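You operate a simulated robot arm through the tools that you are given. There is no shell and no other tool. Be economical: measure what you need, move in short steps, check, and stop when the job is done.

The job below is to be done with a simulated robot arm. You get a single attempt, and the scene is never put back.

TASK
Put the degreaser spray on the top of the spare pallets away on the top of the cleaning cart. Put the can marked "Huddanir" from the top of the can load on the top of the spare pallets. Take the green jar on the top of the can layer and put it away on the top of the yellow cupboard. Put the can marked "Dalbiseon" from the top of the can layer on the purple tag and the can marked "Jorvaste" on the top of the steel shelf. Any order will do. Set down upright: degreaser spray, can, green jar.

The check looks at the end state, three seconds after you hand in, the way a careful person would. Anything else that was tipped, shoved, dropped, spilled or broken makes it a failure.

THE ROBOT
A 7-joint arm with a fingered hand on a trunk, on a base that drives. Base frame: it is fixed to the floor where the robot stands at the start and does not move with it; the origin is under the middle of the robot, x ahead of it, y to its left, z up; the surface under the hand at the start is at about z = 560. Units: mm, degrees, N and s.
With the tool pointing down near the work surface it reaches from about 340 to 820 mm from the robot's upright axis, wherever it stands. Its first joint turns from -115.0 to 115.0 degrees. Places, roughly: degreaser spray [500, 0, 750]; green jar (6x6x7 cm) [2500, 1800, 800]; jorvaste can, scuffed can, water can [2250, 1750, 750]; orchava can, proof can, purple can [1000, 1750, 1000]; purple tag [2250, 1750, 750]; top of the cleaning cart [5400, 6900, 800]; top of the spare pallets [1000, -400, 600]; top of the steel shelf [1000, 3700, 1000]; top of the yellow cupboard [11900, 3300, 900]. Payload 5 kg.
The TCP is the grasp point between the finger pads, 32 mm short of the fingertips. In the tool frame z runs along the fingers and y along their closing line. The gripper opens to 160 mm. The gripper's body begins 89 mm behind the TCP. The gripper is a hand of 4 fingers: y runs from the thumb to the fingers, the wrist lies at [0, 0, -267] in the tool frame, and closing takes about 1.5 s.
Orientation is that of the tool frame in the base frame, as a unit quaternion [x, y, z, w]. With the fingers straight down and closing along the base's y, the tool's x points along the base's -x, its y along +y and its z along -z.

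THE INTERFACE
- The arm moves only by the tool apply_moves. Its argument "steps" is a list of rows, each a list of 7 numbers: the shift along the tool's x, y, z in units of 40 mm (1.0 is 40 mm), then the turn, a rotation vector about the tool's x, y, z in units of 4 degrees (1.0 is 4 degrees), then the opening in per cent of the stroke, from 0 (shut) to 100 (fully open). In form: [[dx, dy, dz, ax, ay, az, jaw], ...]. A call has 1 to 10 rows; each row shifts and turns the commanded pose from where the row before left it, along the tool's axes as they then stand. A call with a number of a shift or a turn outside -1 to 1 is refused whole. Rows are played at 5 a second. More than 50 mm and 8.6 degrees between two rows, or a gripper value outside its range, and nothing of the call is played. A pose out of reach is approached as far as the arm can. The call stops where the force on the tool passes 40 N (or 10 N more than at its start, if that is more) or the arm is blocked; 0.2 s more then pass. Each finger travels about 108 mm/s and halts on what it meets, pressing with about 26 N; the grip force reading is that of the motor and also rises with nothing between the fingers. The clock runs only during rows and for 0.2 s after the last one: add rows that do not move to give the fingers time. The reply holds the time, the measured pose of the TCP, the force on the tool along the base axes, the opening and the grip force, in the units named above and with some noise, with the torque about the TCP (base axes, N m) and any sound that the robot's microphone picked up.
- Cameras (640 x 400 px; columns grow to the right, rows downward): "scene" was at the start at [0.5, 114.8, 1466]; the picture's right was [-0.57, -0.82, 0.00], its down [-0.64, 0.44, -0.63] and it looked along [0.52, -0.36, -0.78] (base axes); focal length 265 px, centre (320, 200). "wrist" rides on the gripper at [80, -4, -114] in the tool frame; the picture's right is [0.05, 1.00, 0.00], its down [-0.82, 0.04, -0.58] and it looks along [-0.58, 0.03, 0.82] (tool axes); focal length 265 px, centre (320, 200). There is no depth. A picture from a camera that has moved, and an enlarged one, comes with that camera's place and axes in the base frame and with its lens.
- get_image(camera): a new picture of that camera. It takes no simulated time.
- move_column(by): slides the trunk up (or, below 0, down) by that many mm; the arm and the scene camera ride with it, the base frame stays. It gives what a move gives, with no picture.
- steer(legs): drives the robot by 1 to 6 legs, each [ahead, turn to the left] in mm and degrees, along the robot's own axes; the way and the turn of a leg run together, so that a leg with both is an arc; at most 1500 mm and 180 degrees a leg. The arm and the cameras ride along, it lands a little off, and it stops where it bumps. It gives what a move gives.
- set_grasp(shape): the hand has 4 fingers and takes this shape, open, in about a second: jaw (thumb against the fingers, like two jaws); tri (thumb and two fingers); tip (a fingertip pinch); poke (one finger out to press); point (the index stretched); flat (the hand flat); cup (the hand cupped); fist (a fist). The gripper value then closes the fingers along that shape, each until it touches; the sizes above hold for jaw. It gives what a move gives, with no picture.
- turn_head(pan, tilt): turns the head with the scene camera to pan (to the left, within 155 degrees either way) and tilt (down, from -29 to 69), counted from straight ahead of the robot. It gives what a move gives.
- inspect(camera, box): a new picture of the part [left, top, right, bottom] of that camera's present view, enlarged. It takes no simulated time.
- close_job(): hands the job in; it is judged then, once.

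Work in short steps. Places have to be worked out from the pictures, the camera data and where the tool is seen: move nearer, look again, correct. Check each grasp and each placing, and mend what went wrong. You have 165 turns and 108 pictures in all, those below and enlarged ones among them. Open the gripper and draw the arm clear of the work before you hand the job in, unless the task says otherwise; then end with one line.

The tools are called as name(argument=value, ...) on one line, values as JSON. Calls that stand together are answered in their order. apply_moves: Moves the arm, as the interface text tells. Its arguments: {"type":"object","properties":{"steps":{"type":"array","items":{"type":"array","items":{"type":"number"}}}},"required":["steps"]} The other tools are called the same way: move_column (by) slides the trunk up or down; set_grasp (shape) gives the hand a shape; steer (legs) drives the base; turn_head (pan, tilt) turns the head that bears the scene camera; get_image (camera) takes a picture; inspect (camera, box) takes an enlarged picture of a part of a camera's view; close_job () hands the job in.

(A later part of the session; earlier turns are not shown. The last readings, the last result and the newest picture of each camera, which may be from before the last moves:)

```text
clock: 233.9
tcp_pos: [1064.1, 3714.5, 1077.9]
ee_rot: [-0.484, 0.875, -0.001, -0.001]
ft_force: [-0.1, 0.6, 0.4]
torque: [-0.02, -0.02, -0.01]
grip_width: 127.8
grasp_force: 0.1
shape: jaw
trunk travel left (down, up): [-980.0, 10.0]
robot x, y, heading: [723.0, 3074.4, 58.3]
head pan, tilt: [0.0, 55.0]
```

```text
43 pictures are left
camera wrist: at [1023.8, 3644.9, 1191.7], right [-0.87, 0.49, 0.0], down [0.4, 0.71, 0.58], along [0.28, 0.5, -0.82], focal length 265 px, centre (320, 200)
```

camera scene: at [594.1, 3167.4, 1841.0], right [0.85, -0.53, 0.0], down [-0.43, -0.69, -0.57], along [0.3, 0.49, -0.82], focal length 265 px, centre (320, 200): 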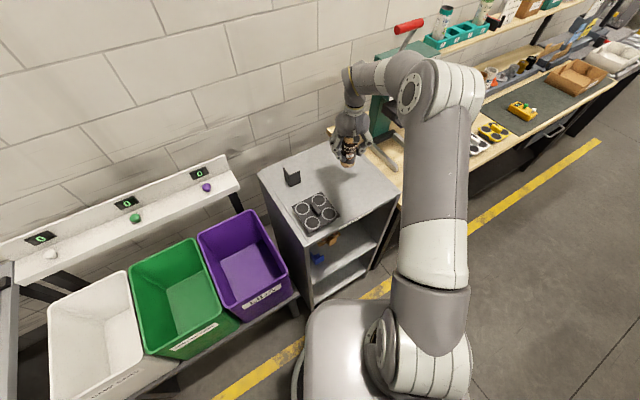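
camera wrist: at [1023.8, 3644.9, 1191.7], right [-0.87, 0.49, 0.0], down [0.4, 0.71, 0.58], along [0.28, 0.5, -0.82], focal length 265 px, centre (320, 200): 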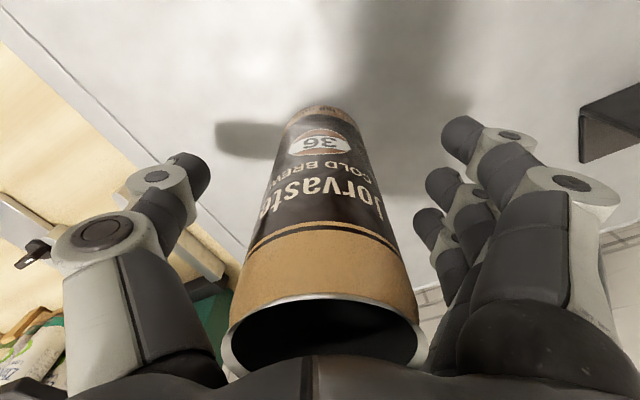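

Jorvaste stands on the shelf. I rise straight up, retract, and drive round to the can load, then look.

apply_moves(steps=[[0, 0, -0.8, 0, 0, 0, 80], [0, 0, -0.8, 0, 0, 0, 80], [0, 0, -0.8, 0, 0, 0, 80], [0, 0, -0.8, 0, 0, 0, 80], [0.87, -0.325, 0, 0, 0, 0, 80], [0.87, -0.325, 0, 0, 0, 0, 80], [0.87, -0.325, 0, 0, 0, 0, 80], [0.87, -0.325, 0, 0, 0, 0, 80], [0.87, -0.325, 0, 0, 0, 0, 80], [0.87, -0.325, 0, 0, 0, 0, 100]])

inspect(camera="scene", box=[240, 80, 448, 210])

steer(legs=[[-300, 0], [0, -58], [480, 0], [0, -90]])

turn_head(pan=0, tilt=40)

get_image(camera="scene")

```text
clock: 236.1
tcp_pos: [1018.9, 3495.0, 1206.4]
ee_rot: [-0.485, 0.874, 0.0, 0.0]
ft_force: [0.1, -0.5, 0.3]
torque: [0.02, -0.05, 0.01]
grip_width: 159.8
grasp_force: 0.0
shape: jaw
trunk travel left (down, up): [-980.0, 10.0]
robot x, y, heading: [723.4, 3076.7, 57.9]
head pan, tilt: [0.0, 55.0]
```

```text
3.08 times, centred on (344, 145) of scene
camera zoom: at [593.8, 3167.3, 1841.0], right [0.85, -0.53, 0.0], down [-0.43, -0.69, -0.57], along [0.3, 0.49, -0.82], focal length 816 px, centre (246, 369)
```

zoom: 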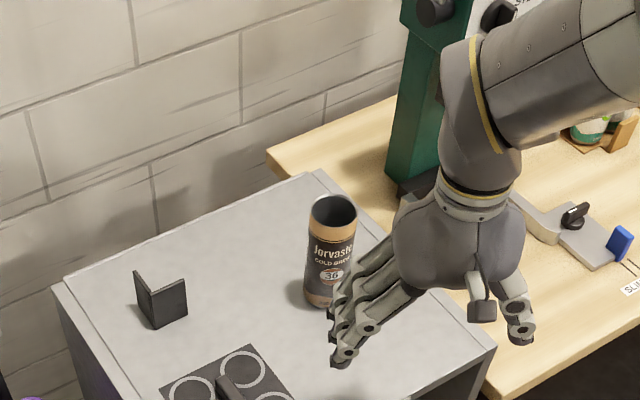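

```text
clock: 247.0
tcp_pos: [1024.1, 2299.5, 1206.6]
ee_rot: [0.705, 0.709, 0.001, -0.001]
ft_force: [0.4, 0.3, 0.8]
torque: [0.03, -0.02, 0.01]
grip_width: 159.8
grasp_force: 0.2
shape: jaw
trunk travel left (down, up): [-980.0, 10.0]
robot x, y, heading: [1048.6, 2812.5, -89.7]
head pan, tilt: [0.0, 55.0]
```

```text
clock: 247.8
tcp_pos: [1025.1, 2300.1, 1207.2]
ee_rot: [0.705, 0.71, 0.001, 0.0]
ft_force: [0.1, 0.3, -0.5]
torque: [0.04, -0.01, -0.01]
grip_width: 159.8
grasp_force: 0.0
shape: jaw
trunk travel left (down, up): [-980.0, 10.0]
robot x, y, heading: [1046.9, 2814.3, -89.7]
head pan, tilt: [0.0, 40.0]
```

```text
41 pictures are left
camera scene: at [1203.0, 2792.1, 1861.5], right [-1.0, -0.01, 0.0], down [-0.01, 0.64, -0.77], along [0.01, -0.77, -0.64], focal length 265 px, centre (320, 200)
```

scene: 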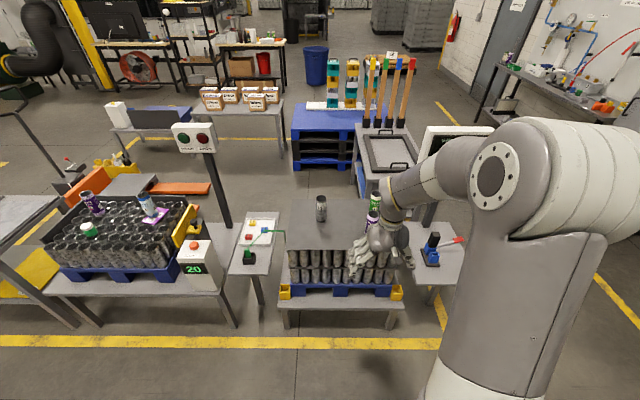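

Jorvaste is good. Now 440 mm forward to the can load and look with the wrist camera.

steer(legs=[[430, 0]])

apply_moves(steps=[[0, -0.8, 0.7, 0, 0, 0, 100], [0, -0.8, 0.7, 0, 0, 0, 100], [0, 0, 0.7, 0, 0, 0, 100], [0, 0, 0.7, 0, 0, 0, 100], [0, 0, 0, 0, 0, 0, 100]])

get_image(camera="wrist")

get_image(camera="scene")

```text
clock: 250.4
tcp_pos: [1031.1, 1878.4, 1206.1]
ee_rot: [0.702, 0.712, 0.001, 0.0]
ft_force: [1.2, -1.0, -0.2]
torque: [0.01, -0.01, 0.04]
grip_width: 159.9
grasp_force: 0.1
shape: jaw
trunk travel left (down, up): [-980.0, 10.0]
robot x, y, heading: [1052.9, 2395.4, -89.3]
head pan, tilt: [0.0, 40.0]
```

```text
clock: 251.6
tcp_pos: [966.3, 1877.4, 1094.7]
ee_rot: [0.702, 0.712, 0.0, 0.0]
ft_force: [0.4, -0.3, -0.5]
torque: [0.01, 0.02, 0.0]
grip_width: 160.0
grasp_force: 0.0
shape: jaw
trunk travel left (down, up): [-980.0, 10.0]
robot x, y, heading: [1052.1, 2392.9, -89.4]
head pan, tilt: [0.0, 40.0]
```

```text
40 pictures are left
camera wrist: at [960.4, 1958.6, 1208.2], right [1.0, 0.07, 0.0], down [0.05, -0.82, 0.58], along [0.04, -0.58, -0.82], focal length 265 px, centre (320, 200)
```

wrist: 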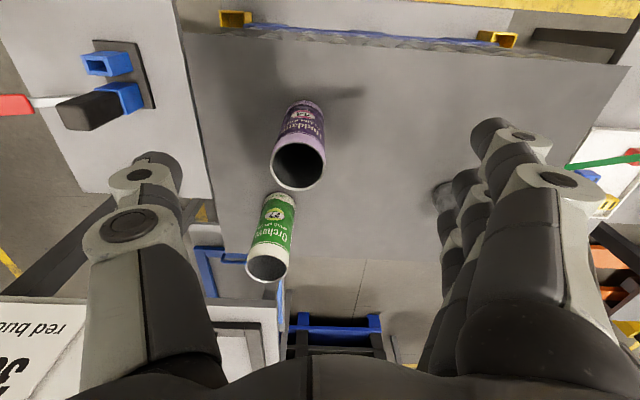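

```text
39 pictures are left
camera scene: at [1208.1, 2373.6, 1861.6], right [-1.0, -0.01, 0.0], down [-0.01, 0.64, -0.77], along [0.01, -0.77, -0.64], focal length 265 px, centre (320, 200)
```

scene: 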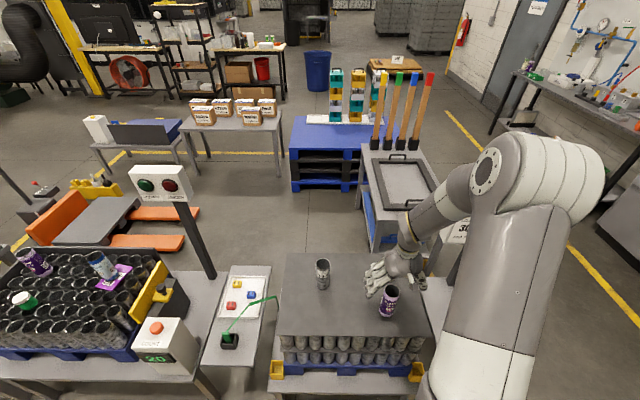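

Huddanir's top ≈(947,1816,945). I move over it at z≈1010 and verify.

apply_moves(steps=[[-0.51, -0.167, 0.7, 0, 0, 0, 100], [-0.51, -0.167, 0.7, 0, 0, 0, 100], [-0.51, -0.167, 0.7, 0, 0, 0, 100], [0, 0, 0, 0, 0, 0, 100]])

get_image(camera="wrist")

```text
clock: 252.6
tcp_pos: [949.1, 1817.6, 1012.9]
ee_rot: [0.701, 0.713, 0.001, 0.0]
ft_force: [-0.7, 0.9, 0.2]
torque: [-0.03, 0.0, 0.01]
grip_width: 159.9
grasp_force: 0.0
shape: jaw
trunk travel left (down, up): [-980.0, 10.0]
robot x, y, heading: [1054.8, 2397.7, -89.1]
head pan, tilt: [0.0, 40.0]
```

```text
38 pictures are left
camera wrist: at [942.6, 1899.0, 1126.1], right [1.0, 0.07, 0.0], down [0.05, -0.81, 0.58], along [0.04, -0.58, -0.82], focal length 265 px, centre (320, 200)
```

wrist: 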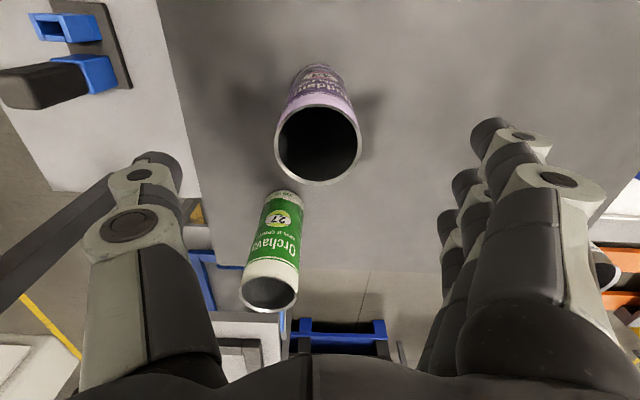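

apply_moves(steps=[[0.13, -0.05, 0.78, 0, 0, 0, 100], [0, 0, 0.78, 0, 0, 0, 100], [0, 0, 0.78, 0, 0, 0, 100], [0, 0, 0.78, 0, 0, 0, 100], [0, 0, 0, 0, 0, 0, 100]])

get_image(camera="wrist")

```text
clock: 253.8
tcp_pos: [948.1, 1822.3, 886.8]
ee_rot: [0.703, 0.711, 0.001, -0.001]
ft_force: [0.0, 0.0, 0.4]
torque: [-0.01, -0.03, 0.0]
grip_width: 160.0
grasp_force: 0.2
shape: jaw
trunk travel left (down, up): [-980.0, 10.0]
robot x, y, heading: [1049.9, 2394.4, -89.0]
head pan, tilt: [0.0, 40.0]
```

```text
37 pictures are left
camera wrist: at [941.2, 1902.9, 1000.1], right [1.0, 0.07, 0.0], down [0.05, -0.82, 0.58], along [0.04, -0.58, -0.82], focal length 265 px, centre (320, 200)
```

wrist: 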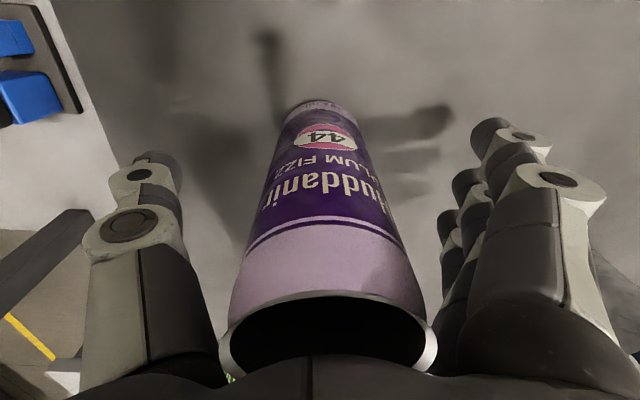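

apply_moves(steps=[[0, 0, 0, 0, 0, 0, 0], [0, 0, 0, 0, 0, 0, 0], [0, 0, 0, 0, 0, 0, 0], [0, 0, 0, 0, 0, 0, 0], [0, 0, 0, 0, 0, 0, 0], [0, 0, 0, 0, 0, 0, 0], [0, 0, 0, 0, 0, 0, 0]])

apply_moves(steps=[[0, 0, -0.8, 0, 0, 0, 0], [0, 0, -0.8, 0, 0, 0, 0], [0, 0, -0.8, 0, 0, 0, 0], [0, 0, -0.8, 0, 0, 0, 0], [0, 0, -0.8, 0, 0, 0, 0], [0, 0, -0.8, 0, 0, 0, 0], [0.5, 0, 0, 0, 0, 0, 0], [0.5, 0, 0, 0, 0, 0, 0], [0, 0, 0, 0, 0, 0, 0]])

get_image(camera="wrist")

```text
clock: 255.4
tcp_pos: [949.2, 1822.5, 887.0]
ee_rot: [0.702, 0.712, 0.001, -0.001]
ft_force: [0.5, -1.4, 0.9]
torque: [0.0, 0.02, -0.01]
grip_width: 39.8
grasp_force: 26.4
shape: jaw
trunk travel left (down, up): [-980.0, 10.0]
robot x, y, heading: [1051.2, 2393.5, -89.5]
head pan, tilt: [0.0, 40.0]
```

```text
clock: 257.4
tcp_pos: [944.7, 1861.2, 1079.0]
ee_rot: [0.702, 0.712, 0.0, 0.0]
ft_force: [-0.1, 0.4, -0.2]
torque: [0.02, 0.03, -0.03]
grip_width: 39.4
grasp_force: 26.3
shape: jaw
trunk travel left (down, up): [-980.0, 10.0]
robot x, y, heading: [1049.3, 2391.6, -89.1]
head pan, tilt: [0.0, 40.0]
```

```text
36 pictures are left
camera wrist: at [938.1, 1941.5, 1192.7], right [1.0, 0.07, 0.0], down [0.05, -0.82, 0.58], along [0.04, -0.57, -0.82], focal length 265 px, centre (320, 200)
```

wrist: 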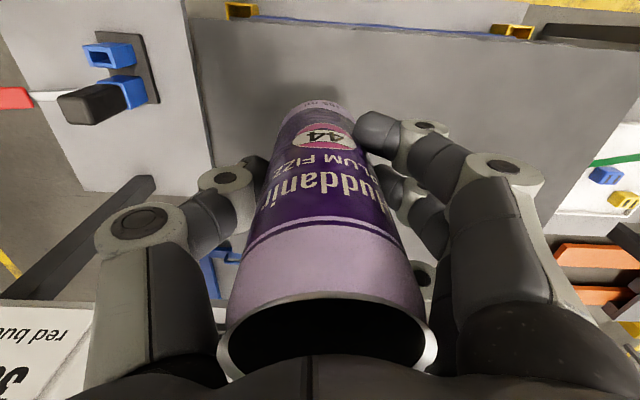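

Huddanir is held. Driving back around via the left aisle to the pallets' front.

steer(legs=[[-430, 0], [0, -90], [1500, 0], [100, 0], [0, 90]])

steer(legs=[[1400, 0], [1400, 0], [0, 90]])

turn_head(pan=-5, tilt=40)

get_image(camera="scene")

get_image(camera="wrist")

```text
clock: 275.6
tcp_pos: [-701.3, 2341.4, 1078.7]
ee_rot: [0.721, 0.693, 0.001, 0.0]
ft_force: [0.4, -1.4, -0.4]
torque: [-0.01, -0.01, -0.02]
grip_width: 38.9
grasp_force: 25.8
shape: jaw
trunk travel left (down, up): [-980.0, 10.0]
robot x, y, heading: [-567.7, 2870.1, -92.2]
head pan, tilt: [0.0, 40.0]
```

```text
clock: 293.0
tcp_pos: [-153.3, -66.9, 1078.8]
ee_rot: [0.012, 1.0, 0.0, -0.001]
ft_force: [0.2, 0.7, 0.4]
torque: [0.01, -0.01, -0.01]
grip_width: 39.0
grasp_force: 25.8
shape: jaw
trunk travel left (down, up): [-980.0, 10.0]
robot x, y, heading: [-681.2, 62.0, -1.2]
head pan, tilt: [0.0, 40.0]
```

```text
clock: 293.7
tcp_pos: [-153.3, -67.6, 1080.0]
ee_rot: [0.013, 1.0, 0.0, -0.001]
ft_force: [-0.9, -0.4, 0.3]
torque: [-0.02, 0.0, -0.01]
grip_width: 39.1
grasp_force: 26.4
shape: jaw
trunk travel left (down, up): [-980.0, 10.0]
robot x, y, heading: [-682.4, 61.8, -1.5]
head pan, tilt: [-5.0, 40.0]
```

```text
35 pictures are left
camera scene: at [-655.2, 211.2, 1861.6], right [-0.11, -0.99, 0.0], down [-0.64, 0.07, -0.77], along [0.76, -0.09, -0.64], focal length 265 px, centre (320, 200)
```

scene: 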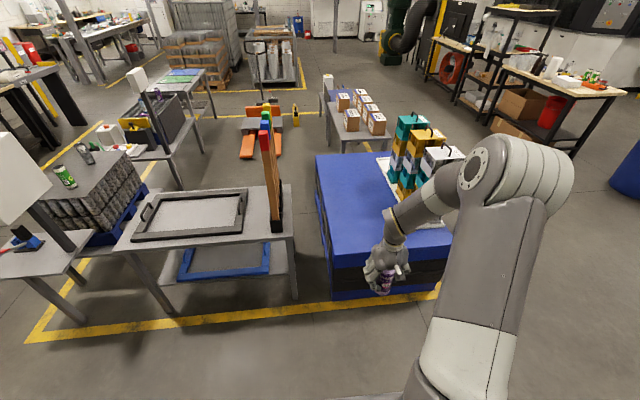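

```text
34 pictures are left
camera wrist: at [-234.6, -69.1, 1192.9], right [-0.03, 1.0, 0.0], down [0.82, 0.02, 0.58], along [0.58, 0.02, -0.82], focal length 265 px, centre (320, 200)
```

wrist: 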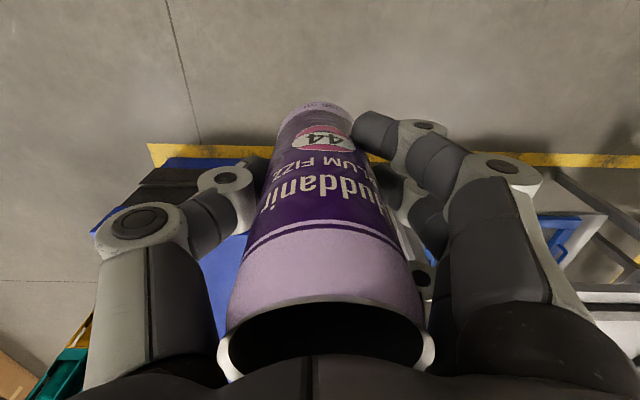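

I drive 575 mm to the pallets (target ≈(470,-100), well clear of the crate tower), then lower the trunk.

steer(legs=[[575, 1]])

move_column(by=-340)

get_image(camera="scene")

```text
clock: 297.0
tcp_pos: [430.6, -68.5, 1078.6]
ee_rot: [0.005, 1.0, 0.0, -0.001]
ft_force: [0.2, -0.3, 0.2]
torque: [0.03, 0.04, 0.0]
grip_width: 39.3
grasp_force: 26.4
shape: jaw
trunk travel left (down, up): [-980.0, 10.0]
robot x, y, heading: [-97.4, 53.3, -0.6]
head pan, tilt: [-5.0, 40.0]
```

```text
clock: 300.3
tcp_pos: [431.9, -69.1, 739.0]
ee_rot: [0.004, 1.0, 0.0, -0.001]
ft_force: [-0.5, 0.3, -0.3]
torque: [-0.01, 0.03, 0.01]
grip_width: 39.0
grasp_force: 26.0
shape: jaw
trunk travel left (down, up): [-640.0, 350.0]
robot x, y, heading: [-99.6, 53.3, -0.5]
head pan, tilt: [-5.0, 40.0]
```

```text
33 pictures are left
camera scene: at [-75.5, 201.7, 1521.6], right [-0.1, -1.0, 0.0], down [-0.64, 0.06, -0.77], along [0.76, -0.07, -0.64], focal length 265 px, centre (320, 200)
```

scene: 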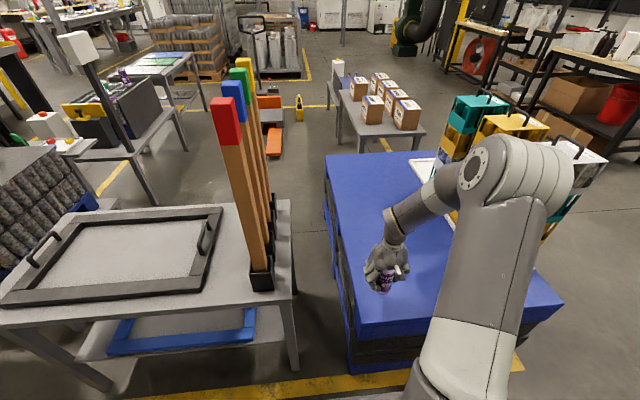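

apply_moves(steps=[[-0.55, -0.55, 0, 0, 0, 0, 0], [-0.55, -0.55, 0, 0, 0, 0, 0], [0, 0, 0.7, 0, 0, 0, 0], [0, 0, 0.6, 0, 0, 0, 0], [0, 0, 0.3, 0, 0, 0, 0], [0, 0, 0, 0, 0, 0, 0]])

get_image(camera="wrist")

```text
clock: 301.7
tcp_pos: [474.0, -113.0, 676.5]
ee_rot: [0.004, 1.0, 0.0, -0.001]
ft_force: [-0.8, -1.0, -1.5]
torque: [-0.02, -0.02, 0.0]
grip_width: 39.2
grasp_force: 26.0
shape: jaw
trunk travel left (down, up): [-640.0, 350.0]
robot x, y, heading: [-100.8, 51.1, -0.4]
head pan, tilt: [-5.0, 40.0]
```

```text
32 pictures are left
camera wrist: at [392.4, -116.6, 789.8], right [-0.04, 1.0, 0.0], down [0.82, 0.04, 0.58], along [0.58, 0.02, -0.82], focal length 265 px, centre (320, 200)
```

wrist: 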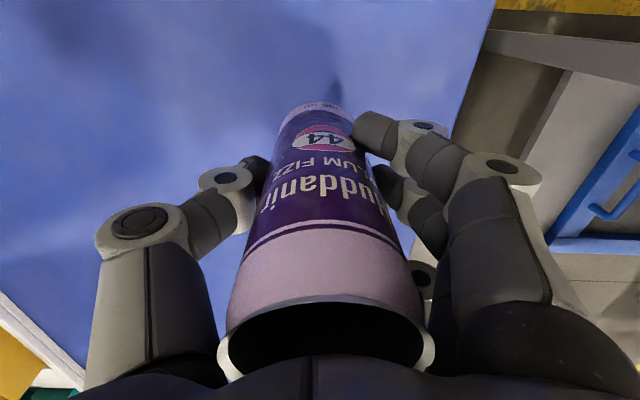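

apply_moves(steps=[[0, 0, 0.1, 0, 0, 0, 0], [0, 0, 0.06, 0, 0, 0, 0], [0, 0, 0, 0, 0, 0, 0]])

apply_moves(steps=[[0, 0, 0.06, 0, 0, 0, 0], [0, 0, 0.05, 0, 0, 0, 0], [0, 0, 0, 0, 0, 0, 0]])

```text
clock: 302.5
tcp_pos: [476.8, -112.6, 670.0]
ee_rot: [0.004, 1.0, -0.001, -0.001]
ft_force: [-1.4, 0.5, -0.5]
torque: [-0.03, 0.0, 0.02]
grip_width: 39.1
grasp_force: 26.3
shape: jaw
trunk travel left (down, up): [-640.0, 350.0]
robot x, y, heading: [-99.9, 53.2, -0.4]
head pan, tilt: [-5.0, 40.0]
```

```text
clock: 303.3
tcp_pos: [473.7, -112.8, 664.4]
ee_rot: [0.004, 1.0, 0.0, -0.001]
ft_force: [0.3, 0.5, 0.0]
torque: [-0.01, 0.03, 0.0]
grip_width: 38.8
grasp_force: 25.9
shape: jaw
trunk travel left (down, up): [-640.0, 350.0]
robot x, y, heading: [-101.3, 48.8, -0.7]
head pan, tilt: [-5.0, 40.0]
```

apply_moves(steps=[[0, 0, 0.06, 0, 0, 0, 0], [0, 0, 0, 0, 0, 0, 0]])

apply_moves(steps=[[0, 0, 0.06, 0, 0, 0, 0], [0, 0, 0, 0, 0, 0, 0]])

```text
clock: 303.9
tcp_pos: [474.2, -111.3, 661.3]
ee_rot: [0.005, 1.0, 0.0, -0.001]
ft_force: [0.1, 0.5, 0.5]
torque: [-0.02, 0.02, -0.02]
grip_width: 38.7
grasp_force: 25.9
shape: jaw
trunk travel left (down, up): [-640.0, 350.0]
robot x, y, heading: [-98.9, 52.8, -0.5]
head pan, tilt: [-5.0, 40.0]
```

```text
clock: 304.5
tcp_pos: [475.1, -113.5, 659.6]
ee_rot: [0.005, 1.0, 0.0, -0.001]
ft_force: [-0.2, 0.0, 0.0]
torque: [-0.03, 0.01, 0.04]
grip_width: 38.8
grasp_force: 25.8
shape: jaw
trunk travel left (down, up): [-640.0, 350.0]
robot x, y, heading: [-101.1, 48.0, -0.6]
head pan, tilt: [-5.0, 40.0]
```

inspect(camera="scene", box=[330, 210, 458, 310])

apply_moves(steps=[[0, 0, 0.06, 0, 0, 0, 0], [0, 0, 0, 0, 0, 0, 0]])

apply_moves(steps=[[0, 0, 0.06, 0, 0, 0, 0], [0, 0, 0, 0, 0, 0, 0]])

```text
4.00 times, centred on (394, 260) of scene
camera zoom: at [-75.4, 201.6, 1521.6], right [-0.1, -1.0, 0.0], down [-0.64, 0.06, -0.77], along [0.76, -0.07, -0.64], focal length 1061 px, centre (24, -40)
```

zoom: 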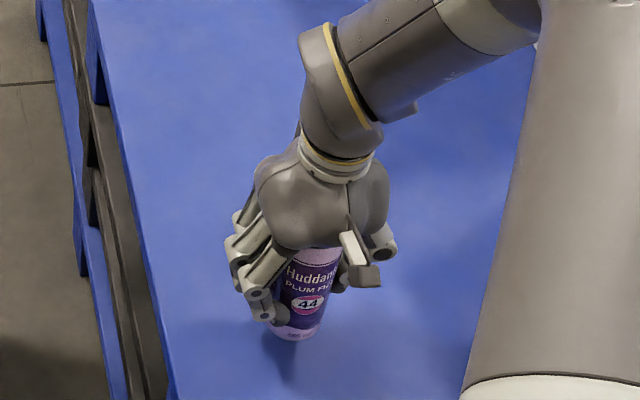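

```text
clock: 305.1
tcp_pos: [474.0, -112.7, 656.4]
ee_rot: [0.005, 1.0, 0.0, -0.001]
ft_force: [-0.5, -0.2, -0.3]
torque: [-0.02, 0.0, -0.02]
grip_width: 38.9
grasp_force: 26.4
shape: jaw
trunk travel left (down, up): [-640.0, 350.0]
robot x, y, heading: [-97.0, 48.1, -0.5]
head pan, tilt: [-5.0, 40.0]
```

```text
clock: 305.7
tcp_pos: [474.5, -111.9, 654.5]
ee_rot: [0.004, 1.0, 0.0, -0.001]
ft_force: [-0.5, 0.9, 0.7]
torque: [-0.04, 0.01, -0.02]
grip_width: 38.8
grasp_force: 26.0
shape: jaw
trunk travel left (down, up): [-640.0, 350.0]
robot x, y, heading: [-101.9, 54.4, -0.3]
head pan, tilt: [-5.0, 40.0]
```

Can bottom is only ~65 mm below the TCP (355 ml can), so ~28 mm to go.

apply_moves(steps=[[0, 0, 0.25, 0, 0, 0, 0], [0, 0, 0.2, 0, 0, 0, 0], [0, 0, 0, 0, 0, 0, 0]])

apply_moves(steps=[[0, 0, 0.07, 0, 0, 0, 0], [0, 0, 0.05, 0, 0, 0, 0], [0, 0, 0, 0, 0, 0, 0]])

apply_moves(steps=[[0, 0, 0.07, 0, 0, 0, 0], [0, 0, 0, 0, 0, 0, 0]])

```text
clock: 306.5
tcp_pos: [474.2, -113.7, 635.6]
ee_rot: [0.005, 1.0, 0.0, -0.001]
ft_force: [1.1, -0.1, 0.6]
torque: [0.02, 0.0, 0.02]
grip_width: 39.1
grasp_force: 25.9
shape: jaw
trunk travel left (down, up): [-640.0, 350.0]
robot x, y, heading: [-98.8, 52.7, -0.7]
head pan, tilt: [-5.0, 40.0]
```

```text
clock: 307.3
tcp_pos: [475.3, -114.7, 634.2]
ee_rot: [0.004, 1.0, -0.001, 0.002]
ft_force: [-2.5, -2.0, 28.4]
torque: [0.38, 0.19, 0.04]
grip_width: 39.7
grasp_force: 26.0
shape: jaw
trunk travel left (down, up): [-640.0, 350.0]
robot x, y, heading: [-99.4, 51.7, -0.5]
head pan, tilt: [-5.0, 40.0]
```

```text
clock: 307.7
tcp_pos: [475.5, -116.2, 632.9]
ee_rot: [0.005, 1.0, -0.002, 0.003]
ft_force: [-7.2, 0.5, 24.8]
torque: [0.39, 0.44, 0.1]
grip_width: 39.8
grasp_force: 25.6
shape: jaw
trunk travel left (down, up): [-640.0, 350.0]
robot x, y, heading: [-99.3, 50.0, -0.7]
head pan, tilt: [-5.0, 40.0]
stopped in row 2: the force on the tool passed its limit at 42 N (the readings are from after the stop); the commanded pose is now the measured one
```

Firm contact (42 N, stopped). I ease up slightly and check the can before opening.

apply_moves(steps=[[0, 0, -0.06, 0, 0, 0, 0], [0, 0, 0, 0, 0, 0, 0]])

get_image(camera="wrist")

```text
clock: 308.3
tcp_pos: [475.7, -114.9, 634.8]
ee_rot: [0.005, 1.0, 0.0, 0.001]
ft_force: [-1.6, 0.7, 13.1]
torque: [0.22, 0.17, 0.03]
grip_width: 40.0
grasp_force: 25.8
shape: jaw
trunk travel left (down, up): [-640.0, 350.0]
robot x, y, heading: [-100.9, 52.8, -0.6]
head pan, tilt: [-5.0, 40.0]
```

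```text
30 pictures are left
camera wrist: at [393.2, -118.3, 747.5], right [-0.04, 1.0, 0.0], down [0.81, 0.04, 0.58], along [0.58, 0.02, -0.81], focal length 265 px, centre (320, 200)
```

wrist: 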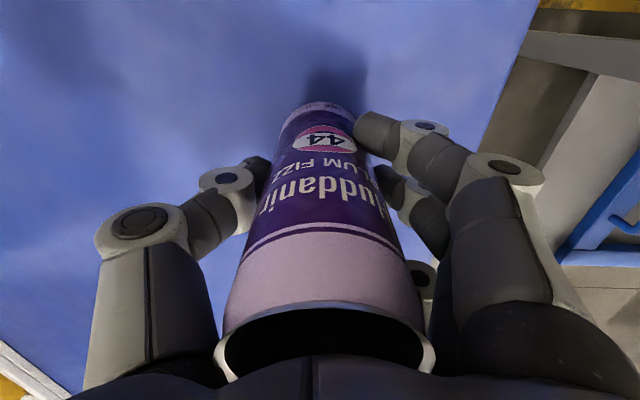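

Fine and upright. Opening slowly and rising straight up.

apply_moves(steps=[[0, 0, 0, 0, 0, 0, 30], [0, 0, 0, 0, 0, 0, 36], [0, 0, 0, 0, 0, 0, 44], [0, 0, 0, 0, 0, 0, 54], [0, 0, 0, 0, 0, 0, 64], [0, 0, 0, 0, 0, 0, 74], [0, 0, 0, 0, 0, 0, 84], [0, 0, 0, 0, 0, 0, 84]])

move_column(by=330)

inspect(camera="scene", box=[320, 170, 512, 290])

```text
clock: 310.1
tcp_pos: [475.5, -115.3, 633.5]
ee_rot: [0.005, 1.0, -0.001, 0.001]
ft_force: [0.9, 0.4, 0.8]
torque: [0.03, 0.03, 0.02]
grip_width: 133.9
grasp_force: 0.1
shape: jaw
trunk travel left (down, up): [-640.0, 350.0]
robot x, y, heading: [-100.0, 52.7, -0.5]
head pan, tilt: [-5.0, 40.0]
```

```text
clock: 313.4
tcp_pos: [475.9, -115.0, 963.7]
ee_rot: [0.005, 1.0, 0.0, 0.001]
ft_force: [-0.1, -0.3, -0.5]
torque: [0.04, -0.03, -0.01]
grip_width: 134.2
grasp_force: 0.1
shape: jaw
trunk travel left (down, up): [-970.0, 20.0]
robot x, y, heading: [-98.9, 52.6, -0.4]
head pan, tilt: [-5.0, 40.0]
```

```text
3.33 times, centred on (416, 230) of scene
camera zoom: at [-75.3, 201.6, 1851.6], right [-0.1, -1.0, 0.0], down [-0.64, 0.06, -0.77], along [0.76, -0.07, -0.64], focal length 884 px, centre (0, 100)
```

zoom: 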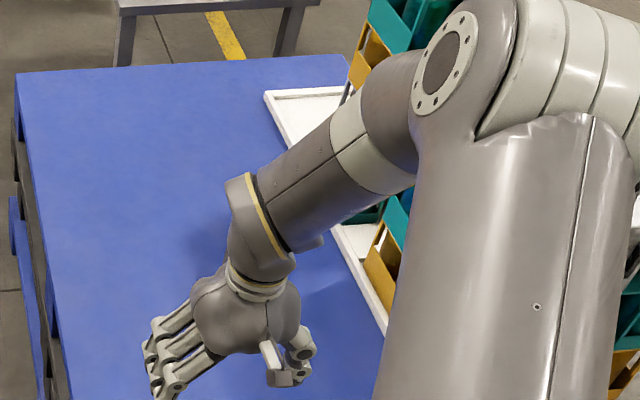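

I back away and verify the can.

steer(legs=[[-560, 0]])

inspect(camera="scene", box=[300, 150, 492, 310])

```text
clock: 316.6
tcp_pos: [-94.9, -109.2, 964.2]
ee_rot: [0.005, 1.0, 0.0, 0.002]
ft_force: [-0.3, 1.1, 0.8]
torque: [0.01, -0.02, 0.01]
grip_width: 134.3
grasp_force: 0.2
shape: jaw
trunk travel left (down, up): [-970.0, 20.0]
robot x, y, heading: [-668.5, 57.2, -0.5]
head pan, tilt: [-5.0, 40.0]
```

```text
2.50 times, centred on (396, 230) of scene
camera zoom: at [-646.7, 207.0, 1851.6], right [-0.1, -1.0, 0.0], down [-0.64, 0.06, -0.77], along [0.76, -0.07, -0.64], focal length 663 px, centre (130, 125)
```

zoom: 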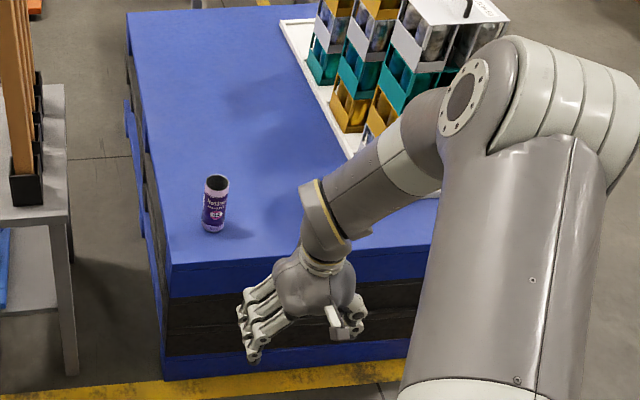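

Huddanir stands on the pallets. Now back to the can layer for the green jar (≈(2453,1828)).

steer(legs=[[0, 90.5], [1420, 0], [1420, 0], [0, -90], [1500, 0], [1500, 0]])

steer(legs=[[270, 0], [0, -90]])

```text
clock: 352.1
tcp_pos: [2865.0, 2675.9, 963.9]
ee_rot: [0.012, 1.0, -0.001, 0.001]
ft_force: [0.5, 0.0, 0.2]
torque: [0.01, 0.0, -0.02]
grip_width: 134.2
grasp_force: 0.1
shape: jaw
trunk travel left (down, up): [-970.0, 20.0]
robot x, y, heading: [2296.8, 2852.0, -1.2]
head pan, tilt: [-5.0, 40.0]
```

```text
clock: 357.8
tcp_pos: [2380.4, 2272.9, 962.9]
ee_rot: [0.719, 0.695, -0.001, 0.001]
ft_force: [0.3, -0.4, -0.3]
torque: [0.03, 0.02, 0.04]
grip_width: 134.1
grasp_force: 0.1
shape: jaw
trunk travel left (down, up): [-970.0, 20.0]
robot x, y, heading: [2555.8, 2846.7, -91.9]
head pan, tilt: [-5.0, 40.0]
```

apply_moves(steps=[[0, 0, -0.8, 0, 0, 0, 84], [0, 0, -0.8, 0, 0, 0, 84], [0, 0, 0, 0, 0, 0, 84]])

steer(legs=[[0, 2], [400, 0]])

get_image(camera="wrist")

get_image(camera="scene")

```text
clock: 358.6
tcp_pos: [2380.3, 2275.2, 1027.9]
ee_rot: [0.719, 0.695, -0.002, 0.0]
ft_force: [0.4, -0.1, -0.6]
torque: [0.02, -0.01, 0.0]
grip_width: 133.9
grasp_force: 0.0
shape: jaw
trunk travel left (down, up): [-970.0, 20.0]
robot x, y, heading: [2560.8, 2845.6, -92.1]
head pan, tilt: [-5.0, 40.0]
```

```text
clock: 361.5
tcp_pos: [2406.9, 1866.1, 1026.8]
ee_rot: [0.704, 0.71, -0.002, -0.001]
ft_force: [-0.8, -0.5, -0.8]
torque: [0.01, 0.0, -0.02]
grip_width: 134.2
grasp_force: 0.0
shape: jaw
trunk travel left (down, up): [-970.0, 20.0]
robot x, y, heading: [2563.9, 2442.0, -89.7]
head pan, tilt: [-5.0, 40.0]
```

```text
27 pictures are left
camera wrist: at [2400.8, 1946.9, 1140.5], right [1.0, 0.06, 0.0], down [0.05, -0.81, 0.58], along [0.03, -0.58, -0.82], focal length 265 px, centre (320, 200)
```

wrist: 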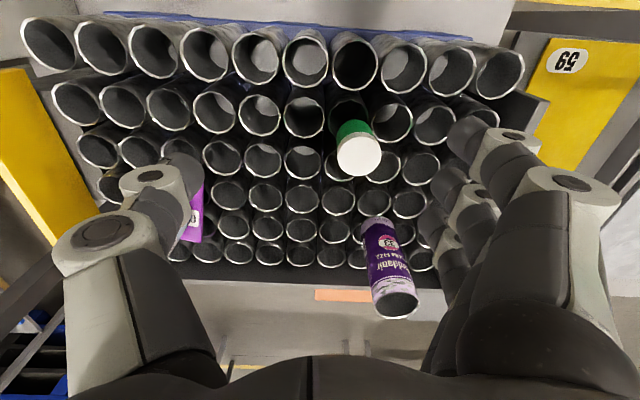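

```text
26 pictures are left
camera scene: at [2710.2, 2420.7, 1851.6], right [-1.0, 0.08, 0.0], down [0.05, 0.64, -0.77], along [-0.06, -0.76, -0.64], focal length 265 px, centre (320, 200)
```

scene: 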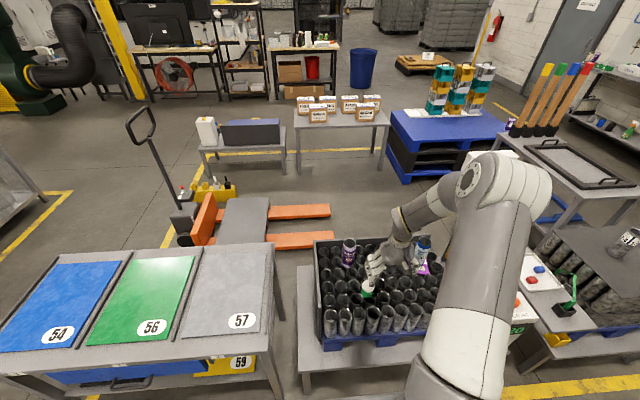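

Jar lid ≈(2450,1818). I move over it at z≈950 and check.

apply_moves(steps=[[-0.41, 0.357, 0.64, 0, 0, 0, 84], [-0.41, 0.357, 0.64, 0, 0, 0, 84], [-0.41, 0.357, 0.64, 0, 0, 0, 84], [0, 0, 0, 0, 0, 0, 84]])

get_image(camera="wrist")

```text
clock: 362.5
tcp_pos: [2450.9, 1820.5, 949.8]
ee_rot: [0.704, 0.71, -0.002, 0.001]
ft_force: [0.0, -0.3, 0.4]
torque: [-0.03, -0.02, 0.01]
grip_width: 134.4
grasp_force: 0.1
shape: jaw
trunk travel left (down, up): [-970.0, 20.0]
robot x, y, heading: [2563.4, 2445.2, -89.4]
head pan, tilt: [-5.0, 40.0]
```

```text
25 pictures are left
camera wrist: at [2444.8, 1901.2, 1063.9], right [1.0, 0.06, 0.0], down [0.05, -0.81, 0.58], along [0.03, -0.58, -0.81], focal length 265 px, centre (320, 200)
```

wrist: 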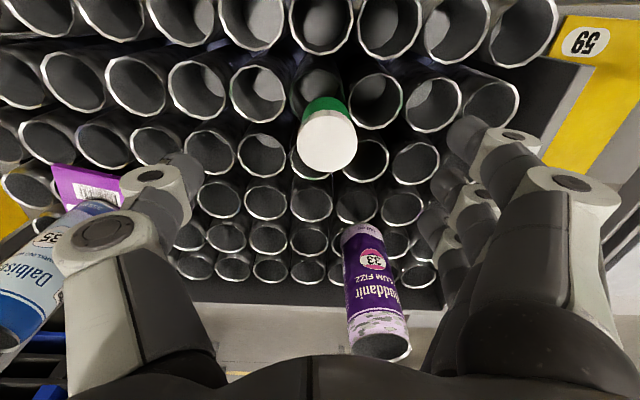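

Layer rim level works out at ≈790, jar 790–860. I descend to TCP z≈840 (fingertips above the rims).

apply_moves(steps=[[-0.13, 0.1, 0.7, 0, 0, 0, 75], [0, 0, 0.7, 0, 0, 0, 75], [0, 0, 0.7, 0, 0, 0, 75], [0, 0, 0.65, 0, 0, 0, 75], [0, 0, 0, 0, 0, 0, 75]])

get_image(camera="wrist")

```text
clock: 363.7
tcp_pos: [2455.7, 1813.9, 841.5]
ee_rot: [0.704, 0.71, -0.001, 0.0]
ft_force: [-0.2, -0.2, 0.1]
torque: [0.0, -0.01, 0.0]
grip_width: 120.0
grasp_force: 0.1
shape: jaw
trunk travel left (down, up): [-970.0, 20.0]
robot x, y, heading: [2560.4, 2441.9, -89.2]
head pan, tilt: [-5.0, 40.0]
```

```text
24 pictures are left
camera wrist: at [2448.8, 1894.0, 953.7], right [1.0, 0.06, 0.0], down [0.05, -0.81, 0.58], along [0.03, -0.58, -0.82], focal length 265 px, centre (320, 200)
```

wrist: 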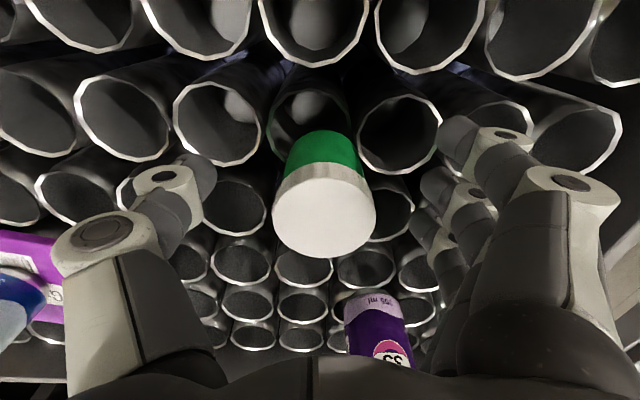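

The lid top is about z 845, so I go 14 mm lower, then close.

apply_moves(steps=[[-0.05, 0, 0.2, 0, 0, 0, 75], [0, 0, 0.15, 0, 0, 0, 75], [0, 0, 0, 0, 0, 0, 75]])

apply_moves(steps=[[0, 0, 0, 0, 0, 0, 0], [0, 0, 0, 0, 0, 0, 0], [0, 0, 0, 0, 0, 0, 0], [0, 0, 0, 0, 0, 0, 0], [0, 0, 0, 0, 0, 0, 0], [0, 0, 0, 0, 0, 0, 0], [0, 0, 0, 0, 0, 0, 0]])

get_image(camera="wrist")

```text
clock: 364.5
tcp_pos: [2454.4, 1810.2, 827.1]
ee_rot: [0.704, 0.71, -0.001, 0.0]
ft_force: [0.0, -0.4, -0.2]
torque: [0.01, 0.0, 0.01]
grip_width: 120.0
grasp_force: 0.1
shape: jaw
trunk travel left (down, up): [-970.0, 20.0]
robot x, y, heading: [2560.6, 2443.9, -89.5]
head pan, tilt: [-5.0, 40.0]
```

```text
clock: 366.1
tcp_pos: [2454.9, 1811.3, 827.5]
ee_rot: [0.704, 0.711, -0.001, 0.001]
ft_force: [-1.2, 0.4, 0.3]
torque: [-0.03, -0.01, -0.01]
grip_width: 28.0
grasp_force: 26.1
shape: jaw
trunk travel left (down, up): [-970.0, 20.0]
robot x, y, heading: [2564.6, 2445.9, -89.3]
head pan, tilt: [-5.0, 40.0]
```

```text
23 pictures are left
camera wrist: at [2448.2, 1891.4, 939.7], right [1.0, 0.06, 0.0], down [0.05, -0.81, 0.58], along [0.03, -0.58, -0.82], focal length 265 px, centre (320, 200)
```

wrist: 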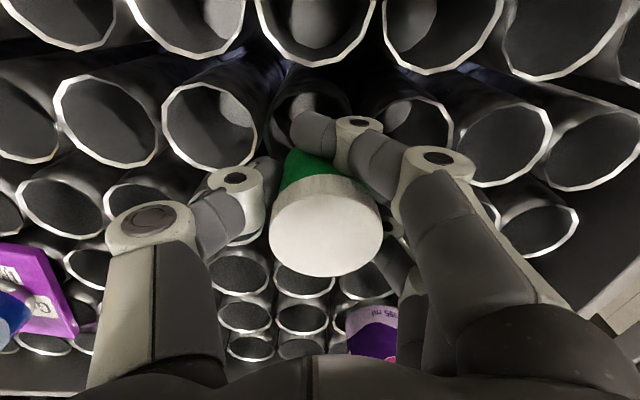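

apply_moves(steps=[[0, 0, -0.5, 0, 0, 0, 0], [0, 0, -0.7, 0, 0, 0, 0], [0, 0, -0.8, 0, 0, 0, 0], [0, 0, -0.8, 0, 0, 0, 0], [0, 0, -0.8, 0, 0, 0, 0], [0, 0, -0.8, 0, 0, 0, 0], [0, 0, 0, 0, 0, 0, 0]])

get_image(camera="wrist")

inspect(camera="scene", box=[300, 200, 492, 350])

```text
clock: 367.7
tcp_pos: [2453.3, 1810.2, 1002.4]
ee_rot: [0.704, 0.71, -0.001, 0.0]
ft_force: [-0.2, -0.5, -1.2]
torque: [0.01, -0.01, 0.0]
grip_width: 27.5
grasp_force: 26.0
shape: jaw
trunk travel left (down, up): [-970.0, 20.0]
robot x, y, heading: [2560.7, 2442.6, -89.5]
head pan, tilt: [-5.0, 40.0]
```

```text
22 pictures are left
camera wrist: at [2447.5, 1891.1, 1115.8], right [1.0, 0.06, 0.0], down [0.05, -0.81, 0.58], along [0.03, -0.58, -0.82], focal length 265 px, centre (320, 200)
```

wrist: 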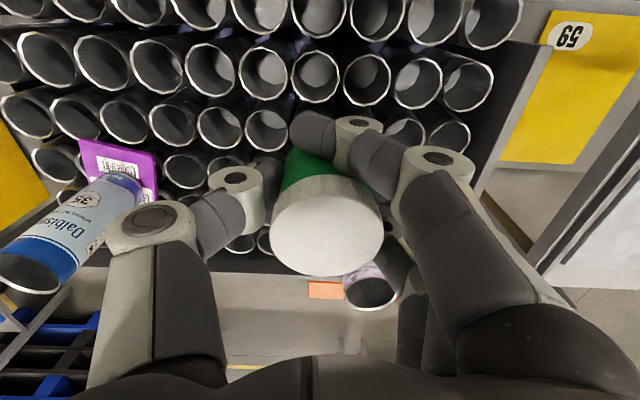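

```text
2.67 times, centred on (396, 275) of scene
camera zoom: at [2710.2, 2421.1, 1851.6], right [-1.0, 0.08, 0.0], down [0.05, 0.64, -0.77], along [-0.06, -0.76, -0.64], focal length 708 px, centre (117, 0)
```

zoom: 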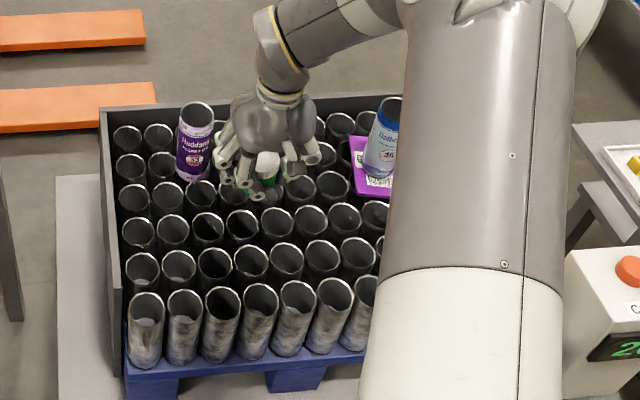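

The jar is held. I drive to the yellow cupboard along the corridor (first leg slightly left to pass the pallet stacks).

steer(legs=[[-430, 0], [0, 95.5], [1500, 0], [1500, 0]])

turn_head(pan=0, tilt=15)

get_image(camera="scene")

```text
clock: 388.4
tcp_pos: [6178.4, 3102.1, 1002.2]
ee_rot: [-0.043, 0.999, -0.001, 0.001]
ft_force: [-0.3, 0.9, -1.0]
torque: [-0.04, 0.0, -0.01]
grip_width: 27.5
grasp_force: 25.9
shape: jaw
trunk travel left (down, up): [-970.0, 20.0]
robot x, y, heading: [5539.7, 3159.9, 5.0]
head pan, tilt: [-5.0, 40.0]
```

```text
clock: 389.3
tcp_pos: [6178.9, 3099.9, 1002.7]
ee_rot: [-0.043, 0.999, -0.001, 0.0]
ft_force: [-0.1, -0.4, -1.3]
torque: [0.01, -0.02, -0.01]
grip_width: 27.3
grasp_force: 26.0
shape: jaw
trunk travel left (down, up): [-970.0, 20.0]
robot x, y, heading: [5538.7, 3159.2, 5.1]
head pan, tilt: [0.0, 15.0]
```

```text
20 pictures are left
camera scene: at [5556.3, 3320.7, 1891.1], right [0.09, -1.0, 0.0], down [-0.26, -0.02, -0.97], along [0.96, 0.08, -0.26], focal length 265 px, centre (320, 200)
```

scene: 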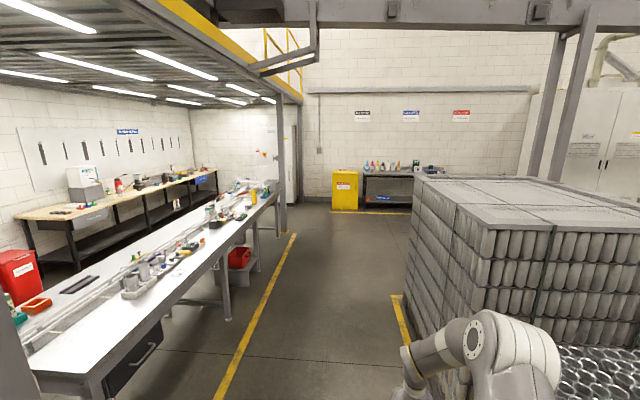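

Corridor is clear. I continue to x≈10500 and look at the cupboard top.

steer(legs=[[0, -4.2], [1500, 0], [1500, 0], [1500, 0], [350, 0]])

turn_head(pan=0, tilt=35)

get_image(camera="scene")

```text
clock: 412.9
tcp_pos: [10985.3, 3071.2, 1001.7]
ee_rot: [-0.001, 1.0, -0.002, 0.0]
ft_force: [-0.2, 0.2, -1.0]
torque: [-0.03, 0.04, 0.02]
grip_width: 27.3
grasp_force: 26.4
shape: jaw
trunk travel left (down, up): [-970.0, 20.0]
robot x, y, heading: [10353.9, 3183.6, 0.3]
head pan, tilt: [0.0, 15.0]
```

```text
clock: 413.8
tcp_pos: [10986.3, 3069.6, 1002.2]
ee_rot: [-0.002, 1.0, -0.001, 0.001]
ft_force: [-0.4, 0.1, -0.8]
torque: [0.02, 0.06, 0.0]
grip_width: 27.2
grasp_force: 25.8
shape: jaw
trunk travel left (down, up): [-970.0, 20.0]
robot x, y, heading: [10348.8, 3183.8, 0.3]
head pan, tilt: [0.0, 35.0]
```

```text
19 pictures are left
camera scene: at [10377.7, 3341.9, 1859.2], right [0.0, -1.0, 0.0], down [-0.57, 0.0, -0.82], along [0.82, 0.0, -0.57], focal length 265 px, centre (320, 200)
```

scene: 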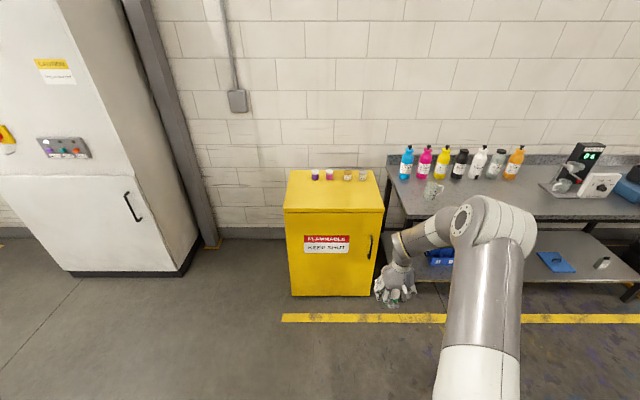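

Cupboard top ≈z 860, free in front (small bottles stand at the back, x≈12075). Target (11830,3195): drive 830 mm, then move left.

steer(legs=[[830, 0]])

apply_moves(steps=[[0, 0.8, 0, 0, 0, 0, 0], [0, 0.8, 0, 0, 0, 0, 0], [0, 0.8, 0, 0, 0, 0, 0], [0, 0.6, 0, 0, 0, 0, 0], [0, 0, 0, 0, 0, 0, 0]])

turn_head(pan=0, tilt=50)

get_image(camera="scene")

get_image(camera="wrist")

```text
clock: 418.1
tcp_pos: [11808.5, 3082.0, 1002.0]
ee_rot: [-0.006, 1.0, -0.001, 0.0]
ft_force: [0.1, -0.5, -1.5]
torque: [-0.02, -0.03, 0.0]
grip_width: 27.1
grasp_force: 26.1
shape: jaw
trunk travel left (down, up): [-970.0, 20.0]
robot x, y, heading: [11174.9, 3190.2, 0.9]
head pan, tilt: [0.0, 35.0]
```

```text
clock: 419.3
tcp_pos: [11808.6, 3202.1, 1002.1]
ee_rot: [-0.005, 1.0, -0.001, 0.0]
ft_force: [0.7, 0.0, -0.4]
torque: [0.0, 0.01, -0.01]
grip_width: 27.3
grasp_force: 25.9
shape: jaw
trunk travel left (down, up): [-970.0, 20.0]
robot x, y, heading: [11175.7, 3189.9, 0.8]
head pan, tilt: [0.0, 35.0]
```

```text
clock: 420.1
tcp_pos: [11807.6, 3203.9, 1001.8]
ee_rot: [-0.005, 1.0, -0.001, 0.002]
ft_force: [-0.5, -0.2, -0.8]
torque: [-0.01, 0.06, 0.0]
grip_width: 27.2
grasp_force: 26.6
shape: jaw
trunk travel left (down, up): [-970.0, 20.0]
robot x, y, heading: [11175.9, 3188.4, 0.7]
head pan, tilt: [0.0, 50.0]
```

```text
18 pictures are left
camera scene: at [11187.9, 3348.3, 1837.5], right [0.01, -1.0, 0.0], down [-0.77, -0.01, -0.64], along [0.64, 0.01, -0.77], focal length 265 px, centre (320, 200)
```

scene: 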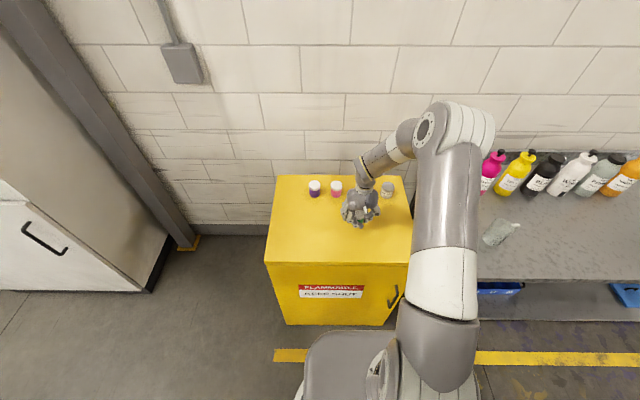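

```text
17 pictures are left
camera wrist: at [11725.8, 3198.0, 1115.3], right [-0.06, 1.0, 0.0], down [0.81, 0.05, 0.58], along [0.58, 0.03, -0.82], focal length 265 px, centre (320, 200)
```

wrist: 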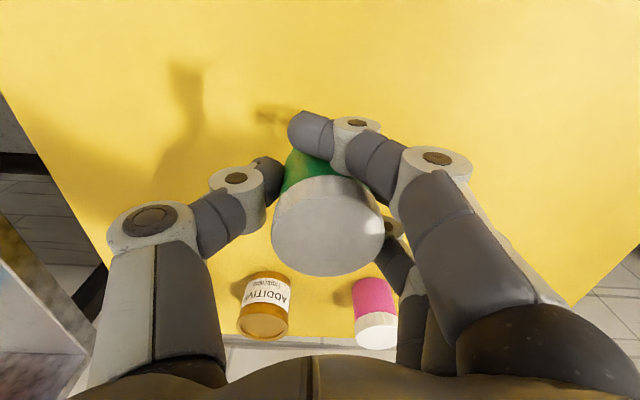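

Clear spot. Descending 70 mm, then small steps.

apply_moves(steps=[[0, 0, 0.6, 0, 0, 0, 0], [0, 0, 0.6, 0, 0, 0, 0], [0, 0, 0.55, 0, 0, 0, 0], [0, 0, 0, 0, 0, 0, 0]])

inspect(camera="scene", box=[310, 160, 420, 240])

```text
clock: 421.1
tcp_pos: [11806.3, 3203.4, 937.3]
ee_rot: [-0.006, 1.0, -0.001, 0.004]
ft_force: [-0.3, -0.7, 31.1]
torque: [0.21, -0.24, -0.03]
grip_width: 28.5
grasp_force: 26.0
shape: jaw
trunk travel left (down, up): [-970.0, 20.0]
robot x, y, heading: [11175.2, 3194.3, 0.7]
head pan, tilt: [0.0, 50.0]
```

```text
5.00 times, centred on (365, 200) of scene
camera zoom: at [11184.2, 3348.1, 1838.0], right [0.01, -1.0, 0.0], down [-0.76, -0.01, -0.64], along [0.64, 0.01, -0.76], focal length 1327 px, centre (95, 200)
```

zoom: 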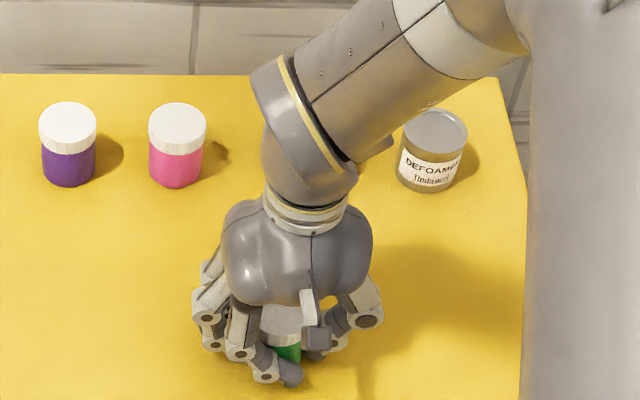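

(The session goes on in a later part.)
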